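You operate a simulated robot arm through the tools that you are given. There is no shell and no other tool. Be economical: measure what you need, move in short steps, check, and stop when the job is done.

You run a simulated robot arm. Do the job below in one go: nothing can be reset, and whatever is moved stays where it is left.

## Task
Slide the green-banded mould along the top of the flask bench until it stands next to the orange weight.
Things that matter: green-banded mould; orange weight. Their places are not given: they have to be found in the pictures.

The check looks at the end state, three seconds after you hand in, the way a careful person would. Anything else that was tipped, shoved, dropped, spilled or broken makes it a failure.

## Robot
A 7-joint arm with a two-finger parallel gripper, fixed in place. Base frame: the origin is at the foot of the arm, x ahead of it, y to its left, z up; the work surface is at about z = 0. Lengths are in mm, angles in degrees, forces in N, time in s.
With the tool pointing down near the work surface it reaches from about 240 to 620 mm from the base axis. Its first joint turns from -66.0 to 66.0 degrees. Payload 2.6 kg.
The tool frame sits at the grasp point between the pads (the TCP): z along the fingers, y along the line on which they close. The tips reach 30 mm beyond it. The gripper opens to 94 mm. The fingers are 28 mm wide and 10 mm thick; the gripper's body (50 by 96 mm) begins 55 mm behind the TCP.
Orientation is told as [roll, pitch, yaw] about the base's x, y, z axes, in that order, counted from this pose: with the fingers straight down and closing along the base's y, the tool's x points along the base's -x, its y along +y and its z along -z.

## Interface
- The arm moves only by the tool nudge_tool. Its argument "increments" is a list of rows, each a list of 7 numbers: the turn, a rotation vector about the tool's x, y, z in degrees, then the shift along the tool's x, y, z in mm, then the opening in per cent of the stroke, from 0 (shut) to 100 (fully open). In form: [[rx, ry, rz, tx, ty, tz, fingers], ...]. A call has 1 to 10 rows; each row shifts and turns the commanded pose from where the row before left it, along the tool's axes as they then stand. Rows are played at 5 a second. More than 50 mm and 8.6 degrees between two rows, or a gripper value outside its range, and nothing of the call is played. A pose out of reach is approached as far as the arm can. The call stops where the force on the tool passes 40 N (or 10 N more than at its start, if that is more) or the arm is blocked; 0.2 s more then pass. Each finger travels about 72 mm/s and halts on what it meets, pressing with about 44 N; the grip force reading is that of the motor and also rises with nothing between the fingers. The clock runs only during rows and for 0.2 s after the last one: add rows that do not move to give the fingers time. It gives the time, the measured TCP pose, the force on the tool (base axes), the opening and the grip force at its end, in the units of the frame above (readings bear some noise), and new pictures: "views" is both (left out), scene, wrist or none.
- Cameras (640 x 400 px; columns grow to the right, rows downward): "scene" is fixed at [36.3, 433.7, 562.1]; the picture's right is [-0.76, -0.65, 0.00], its down [-0.38, 0.45, -0.81] and it looks along [0.52, -0.62, -0.59] (base axes); focal length 359 px, centre (320, 200). "wrist" rides on the gripper at [-37, 0, -58] in the tool frame; the picture's right is [0.00, -1.00, 0.00], its down [0.97, 0.00, -0.24] and it looks along [0.24, 0.00, 0.97] (tool axes); focal length 218 px, centre (320, 200).
- locate(camera, pixels): for up to 12 pixels [column, row] of the newest picture of that camera ("zoom" is the newest enlarged one), the place [x, y, z] in the base frame of the surface seen there, good to about 3 mm. The clock stands still meanwhile.
- enlarge(camera, box): a new picture of the part [left, top, right, bottom] of that camera's present view, enlarged. The clock stands still meanwhile.
- hand_in(): hands the job in; it is judged then, once.

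Go step by step. Measure first, check grasps and placings, and put right what went wrong. The budget is 60 turns and 120 pictures, counting those below and the enlarged ones. Unless the task says otherwise, let go and move clear before handing in, and close with one line.

The tools are called after "Request:" by a JSON object that holds its "op" and its "data". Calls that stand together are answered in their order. nudge_tool: Moves the arm, as the interface text tells. Its arguments: {"type":"object","properties":{"increments":{"type":"array","items":{"type":"array","items":{"type":"number"}}},"views":{"type":"string","enum":["both","scene","wrist","none"]}},"required":["increments"]} The other tools are called the same way: locate (camera, pixels) gives the place of the surface under pixels of a picture; enlarge (camera, box) takes an enlarged picture of a part of a camera's view; hand_in () hands the job in.

At the start:

```text
clock: 0.0
position: [421.9, -39.2, 188.7]
tool_rot: [-0.1, -0.1, 0.0]
force: [0.2, 0.2, -0.2]
opening: 94.2
gripper_force: 0.0
```

scene: 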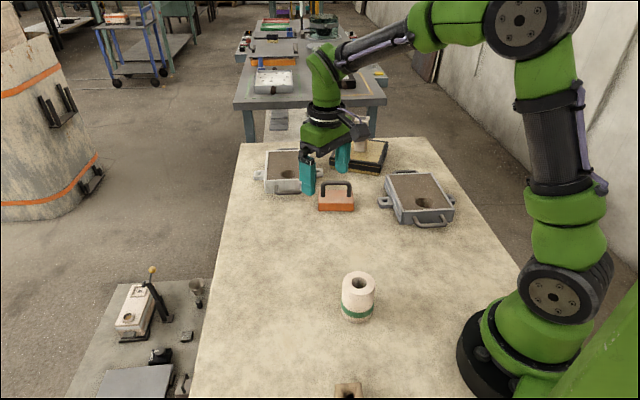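
wrist: 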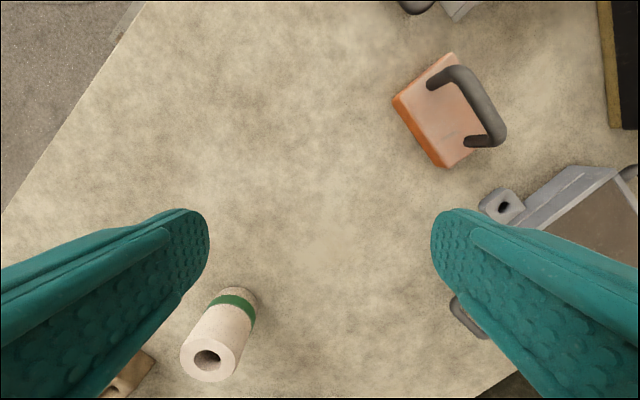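

The green-banded mould is at scene (358,297) and the orange weight at (336,197). I'll measure both of them and the objects around them.

Request:
{"op": "locate", "data": {"camera": "scene", "pixels": [[358, 273], [357, 317], [342, 290], [374, 290], [319, 210], [354, 210], [320, 190], [352, 188], [336, 212], [348, 385], [345, 250], [388, 205]]}}

Request:
{"op": "locate", "data": {"camera": "wrist", "pixels": [[195, 373], [238, 290], [448, 55], [395, 100], [440, 165], [480, 135], [220, 345], [215, 300], [254, 312], [130, 375], [320, 200]]}}

Request:
{"op": "enlarge", "data": {"camera": "scene", "box": [240, 130, 480, 400]}}

```text
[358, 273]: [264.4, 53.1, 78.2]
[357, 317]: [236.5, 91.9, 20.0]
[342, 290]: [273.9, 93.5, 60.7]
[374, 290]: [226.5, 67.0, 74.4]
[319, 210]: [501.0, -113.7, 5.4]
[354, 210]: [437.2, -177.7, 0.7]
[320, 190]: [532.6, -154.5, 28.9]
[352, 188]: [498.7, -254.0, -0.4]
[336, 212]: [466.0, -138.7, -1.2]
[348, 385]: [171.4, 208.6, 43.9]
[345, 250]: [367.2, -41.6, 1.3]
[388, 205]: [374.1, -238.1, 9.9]
```

```text
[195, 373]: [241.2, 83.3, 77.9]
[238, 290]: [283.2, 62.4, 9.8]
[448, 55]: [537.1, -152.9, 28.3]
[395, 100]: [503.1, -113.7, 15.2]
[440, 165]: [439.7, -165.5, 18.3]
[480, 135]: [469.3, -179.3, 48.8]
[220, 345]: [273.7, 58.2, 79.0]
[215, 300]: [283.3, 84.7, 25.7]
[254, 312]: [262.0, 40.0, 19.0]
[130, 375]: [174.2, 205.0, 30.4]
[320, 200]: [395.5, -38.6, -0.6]
```

```text
1.48 times, centred on (360, 265) of scene
```

zoom: 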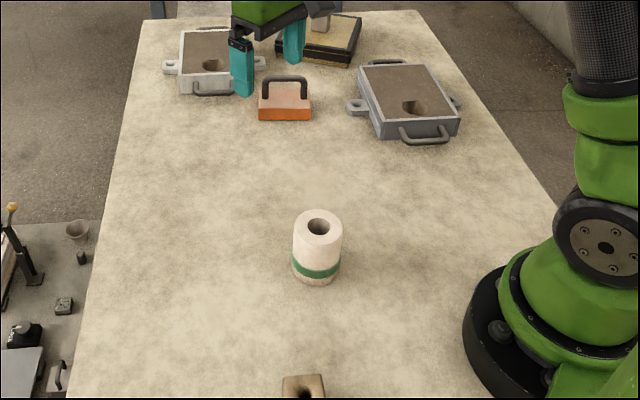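

The mould stands near (258, 66) and is about 79 mm tall. The weight's near long face is centred around (471, -140). I'll refine the mould's centre and the weight's edges and handle height.

Request:
{"op": "enlarge", "data": {"camera": "scene", "box": [310, 260, 406, 330]}}

Request:
{"op": "locate", "data": {"camera": "wrist", "pixels": [[183, 358], [237, 352], [208, 338], [209, 379], [460, 70], [497, 130], [475, 95], [410, 122], [425, 145], [398, 107], [438, 162], [485, 333]]}}

Request:
{"op": "locate", "data": {"camera": "scene", "pixels": [[358, 274], [345, 281], [372, 281], [359, 292], [358, 289], [335, 182], [348, 184], [322, 184], [336, 205], [322, 206], [350, 206], [358, 320]]}}

```text
5.71 times, centred on (358, 295) of scene
```

zoom: 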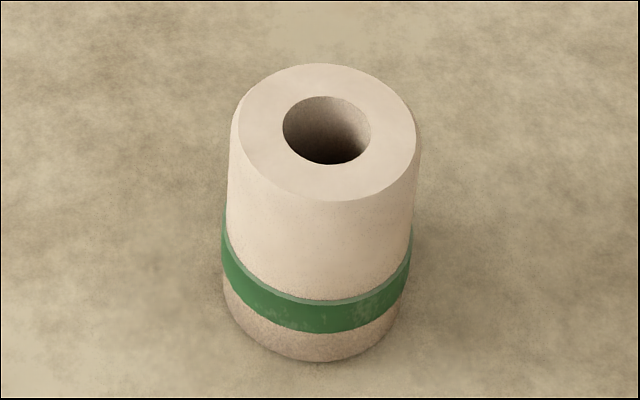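

```text
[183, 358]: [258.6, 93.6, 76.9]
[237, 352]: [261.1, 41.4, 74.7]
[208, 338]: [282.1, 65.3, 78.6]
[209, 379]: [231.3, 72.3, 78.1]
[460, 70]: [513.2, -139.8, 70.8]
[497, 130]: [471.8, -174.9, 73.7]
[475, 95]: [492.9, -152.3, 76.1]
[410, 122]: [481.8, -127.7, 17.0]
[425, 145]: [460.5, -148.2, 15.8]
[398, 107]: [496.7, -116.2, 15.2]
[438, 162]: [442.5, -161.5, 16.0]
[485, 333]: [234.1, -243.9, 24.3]
```

```text
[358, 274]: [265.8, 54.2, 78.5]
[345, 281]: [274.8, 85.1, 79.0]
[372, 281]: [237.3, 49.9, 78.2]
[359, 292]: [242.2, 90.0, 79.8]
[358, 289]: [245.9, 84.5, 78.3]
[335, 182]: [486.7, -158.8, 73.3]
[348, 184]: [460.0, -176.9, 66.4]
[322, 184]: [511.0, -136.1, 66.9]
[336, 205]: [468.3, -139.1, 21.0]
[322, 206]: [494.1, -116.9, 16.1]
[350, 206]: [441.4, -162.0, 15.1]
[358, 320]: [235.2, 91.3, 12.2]
```

The mould's centre is about (257, 68) with a radius of about 26. The weight's face runs along (0.77, 0.64), so a yaw of -50 keeps both fingers out of the gap. I'll move above the mould at the current height and turn.

Request:
{"op": "nudge_tool", "data": {"increments": [[0, 0, 0, 41.2, 26.8, 0, 100], [0, 0, 0, 41.2, 26.8, 0, 100], [0, 0, 0, 41.2, 26.8, 0, 100], [0, 0, 0, 41.2, 26.8, 0, 100], [0, 0, 8.33, 0, 0, 0, 100], [0, 0, 8.33, 0, 0, 0, 100], [0, 0, 8.33, 0, 0, 0, 100], [0, 0, 8.33, 0, 0, 0, 100], [0, 0, 8.33, 0, 0, 0, 100], [0, 0, 8.33, 0, 0, 0, 100]]}}

```text
clock: 2.2
position: [256.9, 67.5, 190.6]
tool_rot: [0.0, 0.0, -50.2]
force: [0.1, -0.6, 0.8]
opening: 94.0
gripper_force: 0.0
```

scene: 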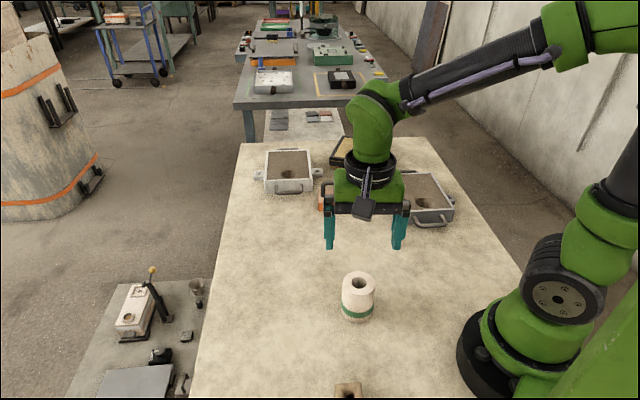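
wrist: 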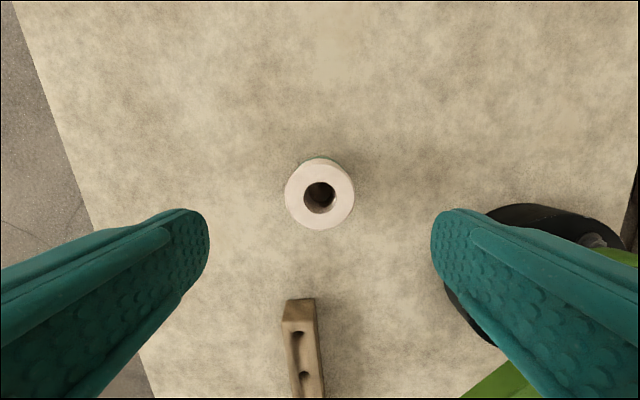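

The mould is centred between the fingers, at wrist (320,195). I'll check the offset along tool x before going down.

Request:
{"op": "locate", "data": {"camera": "wrist", "pixels": [[287, 195], [352, 195], [320, 166], [320, 227], [320, 160], [285, 320], [315, 300]]}}

```text
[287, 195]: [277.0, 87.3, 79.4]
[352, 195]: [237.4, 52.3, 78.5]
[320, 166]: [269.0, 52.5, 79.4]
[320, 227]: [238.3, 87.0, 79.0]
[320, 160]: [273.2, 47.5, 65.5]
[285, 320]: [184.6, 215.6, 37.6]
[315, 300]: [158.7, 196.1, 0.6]
```

The mould's centre is (255.5, 70). I'll shift +2.5 mm in tool x and lower to z of about 46 with the fingers open.

Request:
{"op": "nudge_tool", "data": {"increments": [[0, 0, 0, 2.5, 0, 30, 100], [0, 0, 0, 0, 0, 30, 100], [0, 0, 0, 0, 0, 30, 100], [0, 0, 0, 0, 0, 30, 100], [0, 0, 0, 0, 0, 24, 100], [0, 0, 0, 0, 0, 0, 100]]}}

```text
clock: 3.6
position: [253.7, 68.8, 44.4]
tool_rot: [0.0, 0.0, -50.0]
force: [0.1, 0.1, -0.4]
opening: 94.2
gripper_force: 0.0
```

scene: 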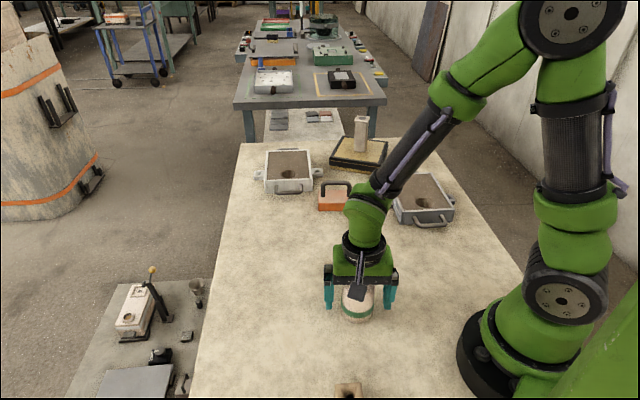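
wrist: 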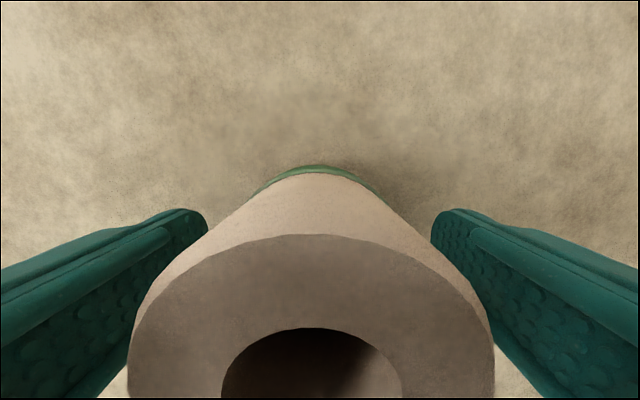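

The fingers straddle the mould evenly, with tips at z of about 14. Closing now.

Request:
{"op": "nudge_tool", "data": {"increments": [[0, 0, 0, 0, 0, 0, 70], [0, 0, 0, 0, 0, 0, 60], [0, 0, 0, 0, 0, 0, 52], [0, 0, 0, 0, 0, 0, 50], [0, 0, 0, 0, 0, 0, 50]]}}

```text
clock: 4.8
position: [253.8, 70.1, 45.9]
tool_rot: [0.1, 0.1, -50.0]
force: [1.0, -0.1, -0.3]
opening: 57.6
gripper_force: 44.0
```

scene: 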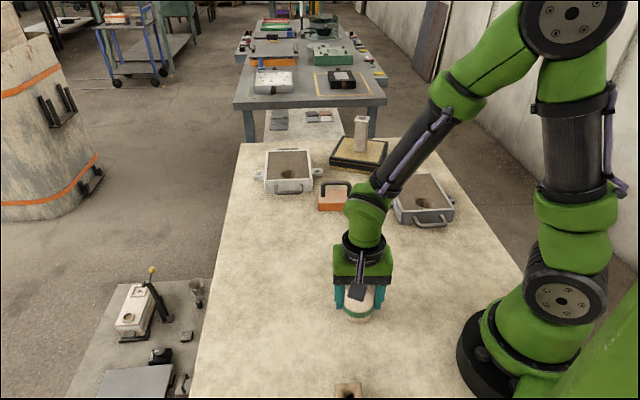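
wrist: 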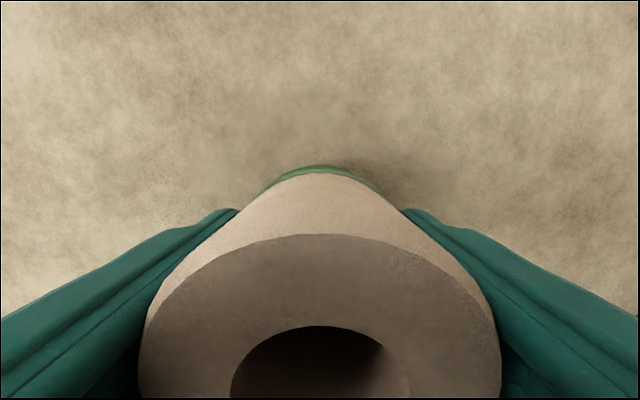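

It is gripped at 57.6 mm, 44 N. I'll slide along tool -x towards the weight with a small lateral shift, starting with a short stretch.

Request:
{"op": "nudge_tool", "data": {"increments": [[0, 0, 0, -5, 0.6, 0, 50], [0, 0, 0, -10, 1.2, 0, 50], [0, 0, 0, -15, 1.7, 0, 50], [0, 0, 0, -15, 1.7, 0, 50], [0, 0, 0, -15, 1.7, 0, 50]]}}

```text
clock: 6.0
position: [300.0, 28.7, 45.9]
tool_rot: [-0.1, 0.0, -50.0]
force: [0.8, 0.2, 0.1]
opening: 57.7
gripper_force: 43.9
```

scene: 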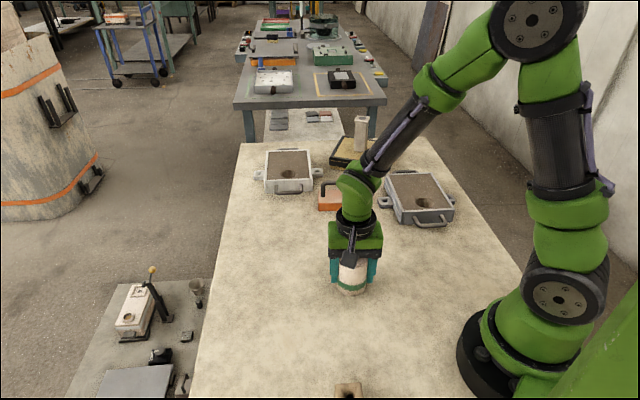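
wrist: 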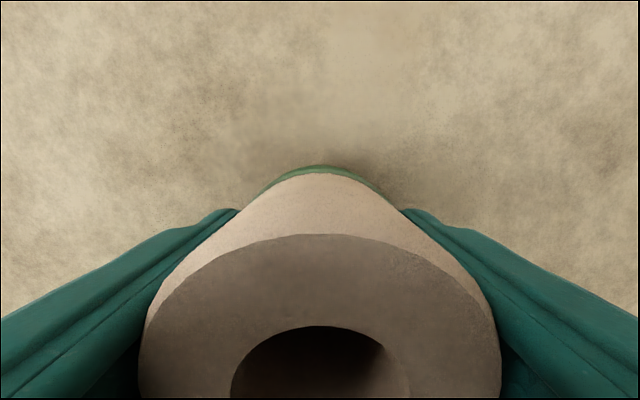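

The mould follows the gripper without tilting. 201 mm remain, so I'll go another 145.

Request:
{"op": "nudge_tool", "data": {"increments": [[0, 0, 0, -10, 1.2, 0, 50], [0, 0, 0, -15, 1.7, 0, 50], [0, 0, 0, -15, 1.7, 0, 50], [0, 0, 0, -15, 1.7, 0, 50], [0, 0, 0, -15, 1.7, 0, 50], [0, 0, 0, -15, 1.7, 0, 50], [0, 0, 0, -15, 1.7, 0, 50], [0, 0, 0, -15, 1.7, 0, 50], [0, 0, 0, -15, 1.7, 0, 50], [0, 0, 0, -15, 1.7, 0, 50]]}}

```text
clock: 8.2
position: [403.8, -71.6, 44.9]
tool_rot: [0.1, -0.1, -50.0]
force: [-7.5, 8.0, 27.9]
opening: 57.5
gripper_force: 43.8
```

scene: 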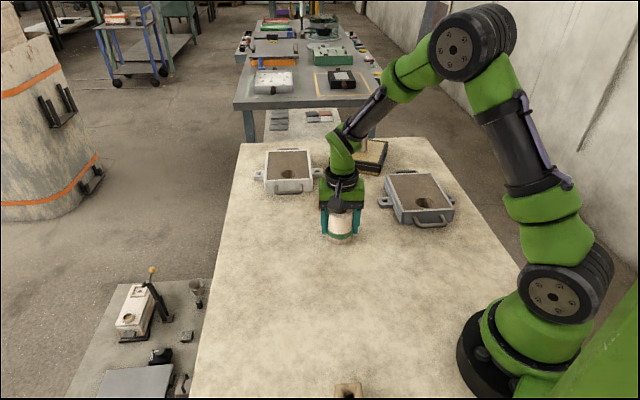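
wrist: 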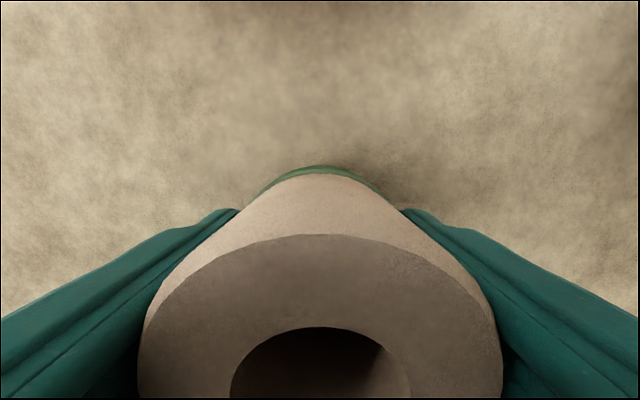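

The force reads 28 N upward, with about 11 N of drag, so the mould is pressing slightly into the bench. I'll ease up 0.7 mm and move 30 mm of the remaining 57.

Request:
{"op": "nudge_tool", "data": {"increments": [[0, 0, 0, 0, 0, -0.7, 50], [0, 0, 0, -10, 1.2, 0, 50], [0, 0, 0, -10, 1.2, 0, 50], [0, 0, 0, -10, 1.2, 0, 50], [0, 0, 0, 0, 0, 0, 50]]}}

```text
clock: 9.4
position: [428.3, -91.3, 44.7]
tool_rot: [-0.1, 0.0, -50.0]
force: [-2.2, 0.9, 2.1]
opening: 57.4
gripper_force: 43.8
```

scene: 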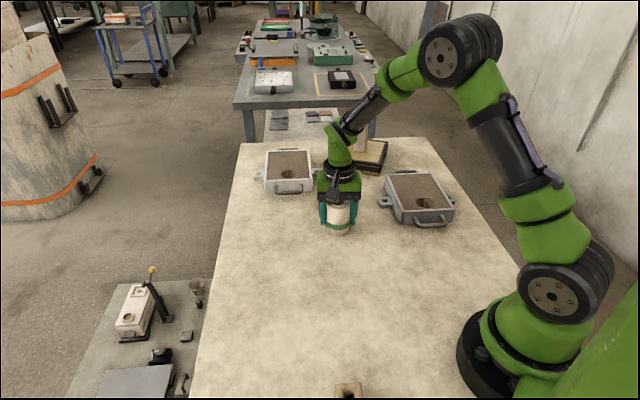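
wrist: 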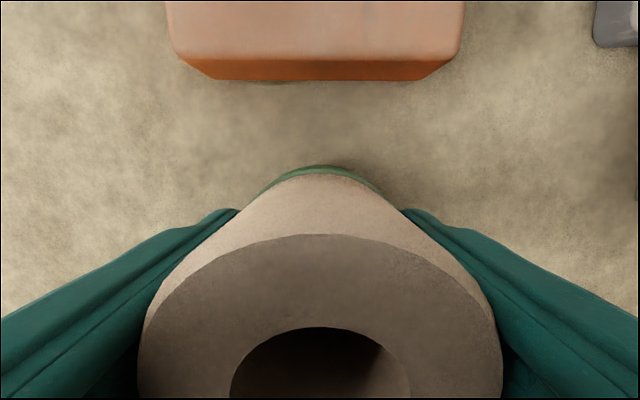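

The weight's face is now square ahead at wrist row 80, centred on the mould. I'll measure the gap and the handle clearance.

Request:
{"op": "locate", "data": {"camera": "wrist", "pixels": [[216, 79], [320, 81], [418, 79], [320, 62], [320, 166], [320, 172], [320, 90]]}}

Request:
{"op": "enlarge", "data": {"camera": "scene", "box": [280, 130, 400, 250]}}

```text
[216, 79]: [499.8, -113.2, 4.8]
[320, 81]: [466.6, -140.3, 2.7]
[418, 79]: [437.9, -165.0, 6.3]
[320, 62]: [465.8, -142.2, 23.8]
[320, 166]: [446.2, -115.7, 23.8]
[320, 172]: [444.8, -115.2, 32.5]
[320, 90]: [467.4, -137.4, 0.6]
```

```text
3.33 times, centred on (340, 190) of scene
```

zoom: 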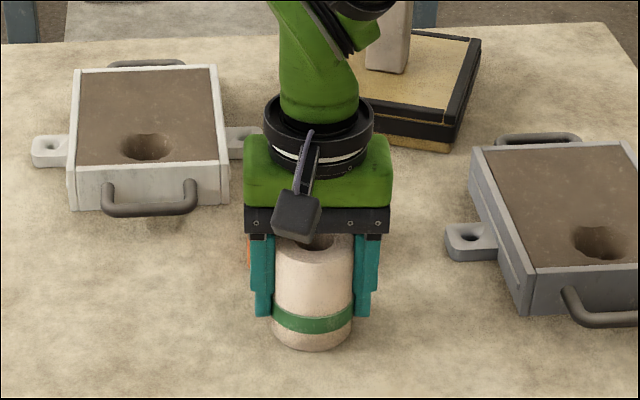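

The gap from band to face is about 32 mm, and the body at z 100 clears the 76 mm handle. I'll slide 24 mm more, leaving about 8.

Request:
{"op": "nudge_tool", "data": {"increments": [[0, 0, 0, -8, 0, 0, 50], [0, 0, 0, -8, 0, 0, 50], [0, 0, 0, -8, 0, 0, 50], [0, 0, 0, 0, 0, 0, 50]]}}

```text
clock: 10.4
position: [443.3, -110.0, 45.7]
tool_rot: [0.0, 0.0, -50.0]
force: [0.7, 0.4, -0.2]
opening: 57.6
gripper_force: 43.7
```

scene: 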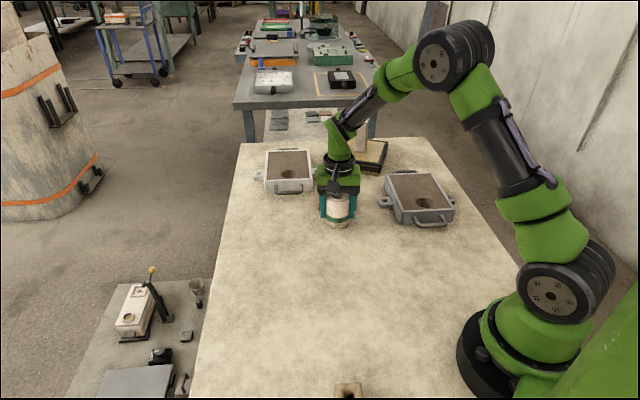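
wrist: 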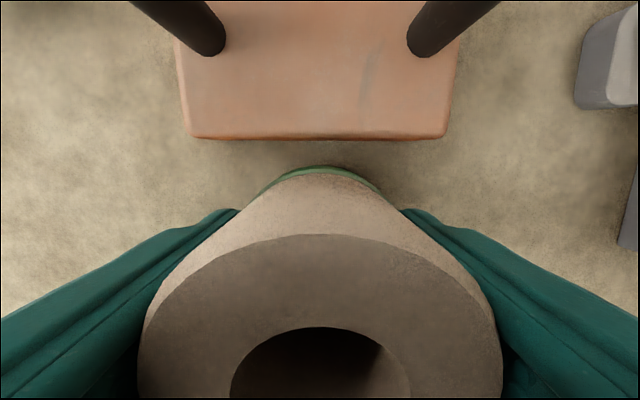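

The gap is now small, with wrist rows 138 to 165 between face and band. I'll measure it before letting go.

Request:
{"op": "locate", "data": {"camera": "wrist", "pixels": [[320, 139], [320, 137], [320, 168], [320, 150], [320, 125], [195, 136], [445, 136], [580, 100]]}}

```text
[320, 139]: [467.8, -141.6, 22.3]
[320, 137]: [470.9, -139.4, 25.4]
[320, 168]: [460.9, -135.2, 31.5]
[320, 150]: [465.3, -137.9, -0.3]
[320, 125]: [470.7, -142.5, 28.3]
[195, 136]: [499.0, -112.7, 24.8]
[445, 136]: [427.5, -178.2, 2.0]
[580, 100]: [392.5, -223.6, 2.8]
```

The gap is about 8 mm and the weight hasn't moved. I'll open evenly.

Request:
{"op": "nudge_tool", "data": {"increments": [[0, 0, 0, 0, 0, 0, 64], [0, 0, 0, 0, 0, 0, 75], [0, 0, 0, 0, 0, 0, 90], [0, 0, 0, 0, 0, 0, 90]]}}

```text
clock: 11.4
position: [442.4, -111.4, 45.3]
tool_rot: [0.0, 0.1, -50.1]
force: [0.3, 0.2, 0.9]
opening: 84.7
gripper_force: 0.1
```

scene: 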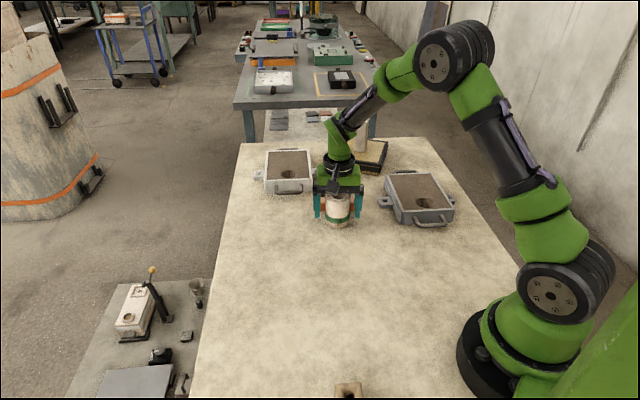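
wrist: 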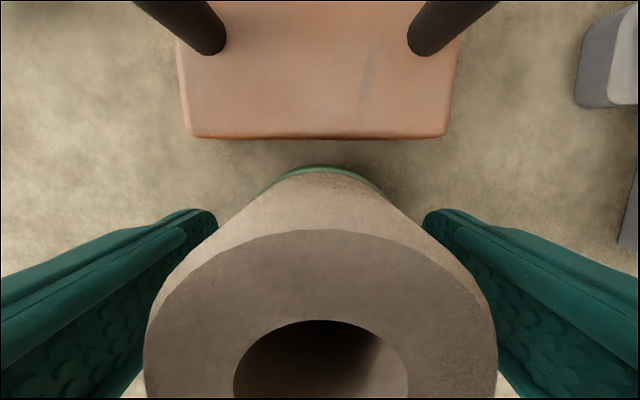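

The fingers are clear on both sides and the mould stands upright. I'll raise straight up, then back off.

Request:
{"op": "nudge_tool", "data": {"increments": [[0, 0, 0, 0, 0, -15, 90], [0, 0, 0, 0, 0, -25, 90], [0, 0, 0, 0, 0, -30, 90], [0, 0, 0, 0, 0, -30, 90], [0, 0, 0, 0, 0, -30, 90], [0, 0, 0, 40, 0, -10, 90], [0, 0, 0, 40, 0, 0, 90], [0, 0, 0, 0, 0, 0, 90]]}}

```text
clock: 13.2
position: [390.2, -50.2, 186.2]
tool_rot: [0.0, 0.0, -49.9]
force: [-0.3, 0.3, 0.3]
opening: 84.8
gripper_force: 0.0
```

scene: 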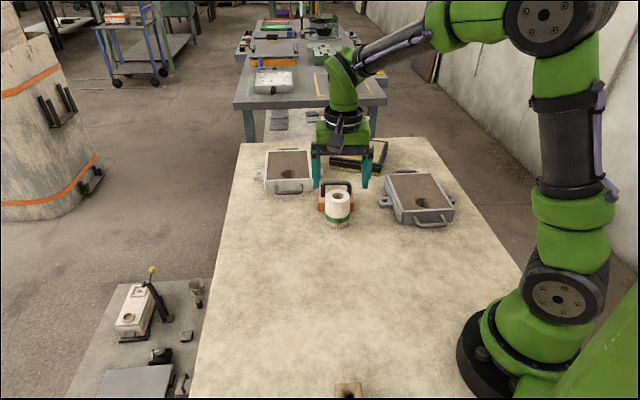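
wrist: 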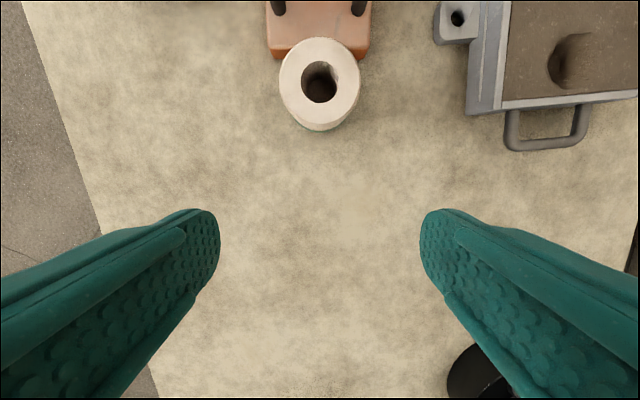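

The mould stands upright beside the weight at scene (337,208), nothing else has moved, and the arm is clear. Handing in.

Request:
{"op": "hand_in", "data": {}}

```text
The job is handed in.
```

I slid the green-banded mould along the bench until it stood upright about 8 mm from the orange weight. I then let go and moved the arm clear; nothing else looked disturbed in the last pictures.
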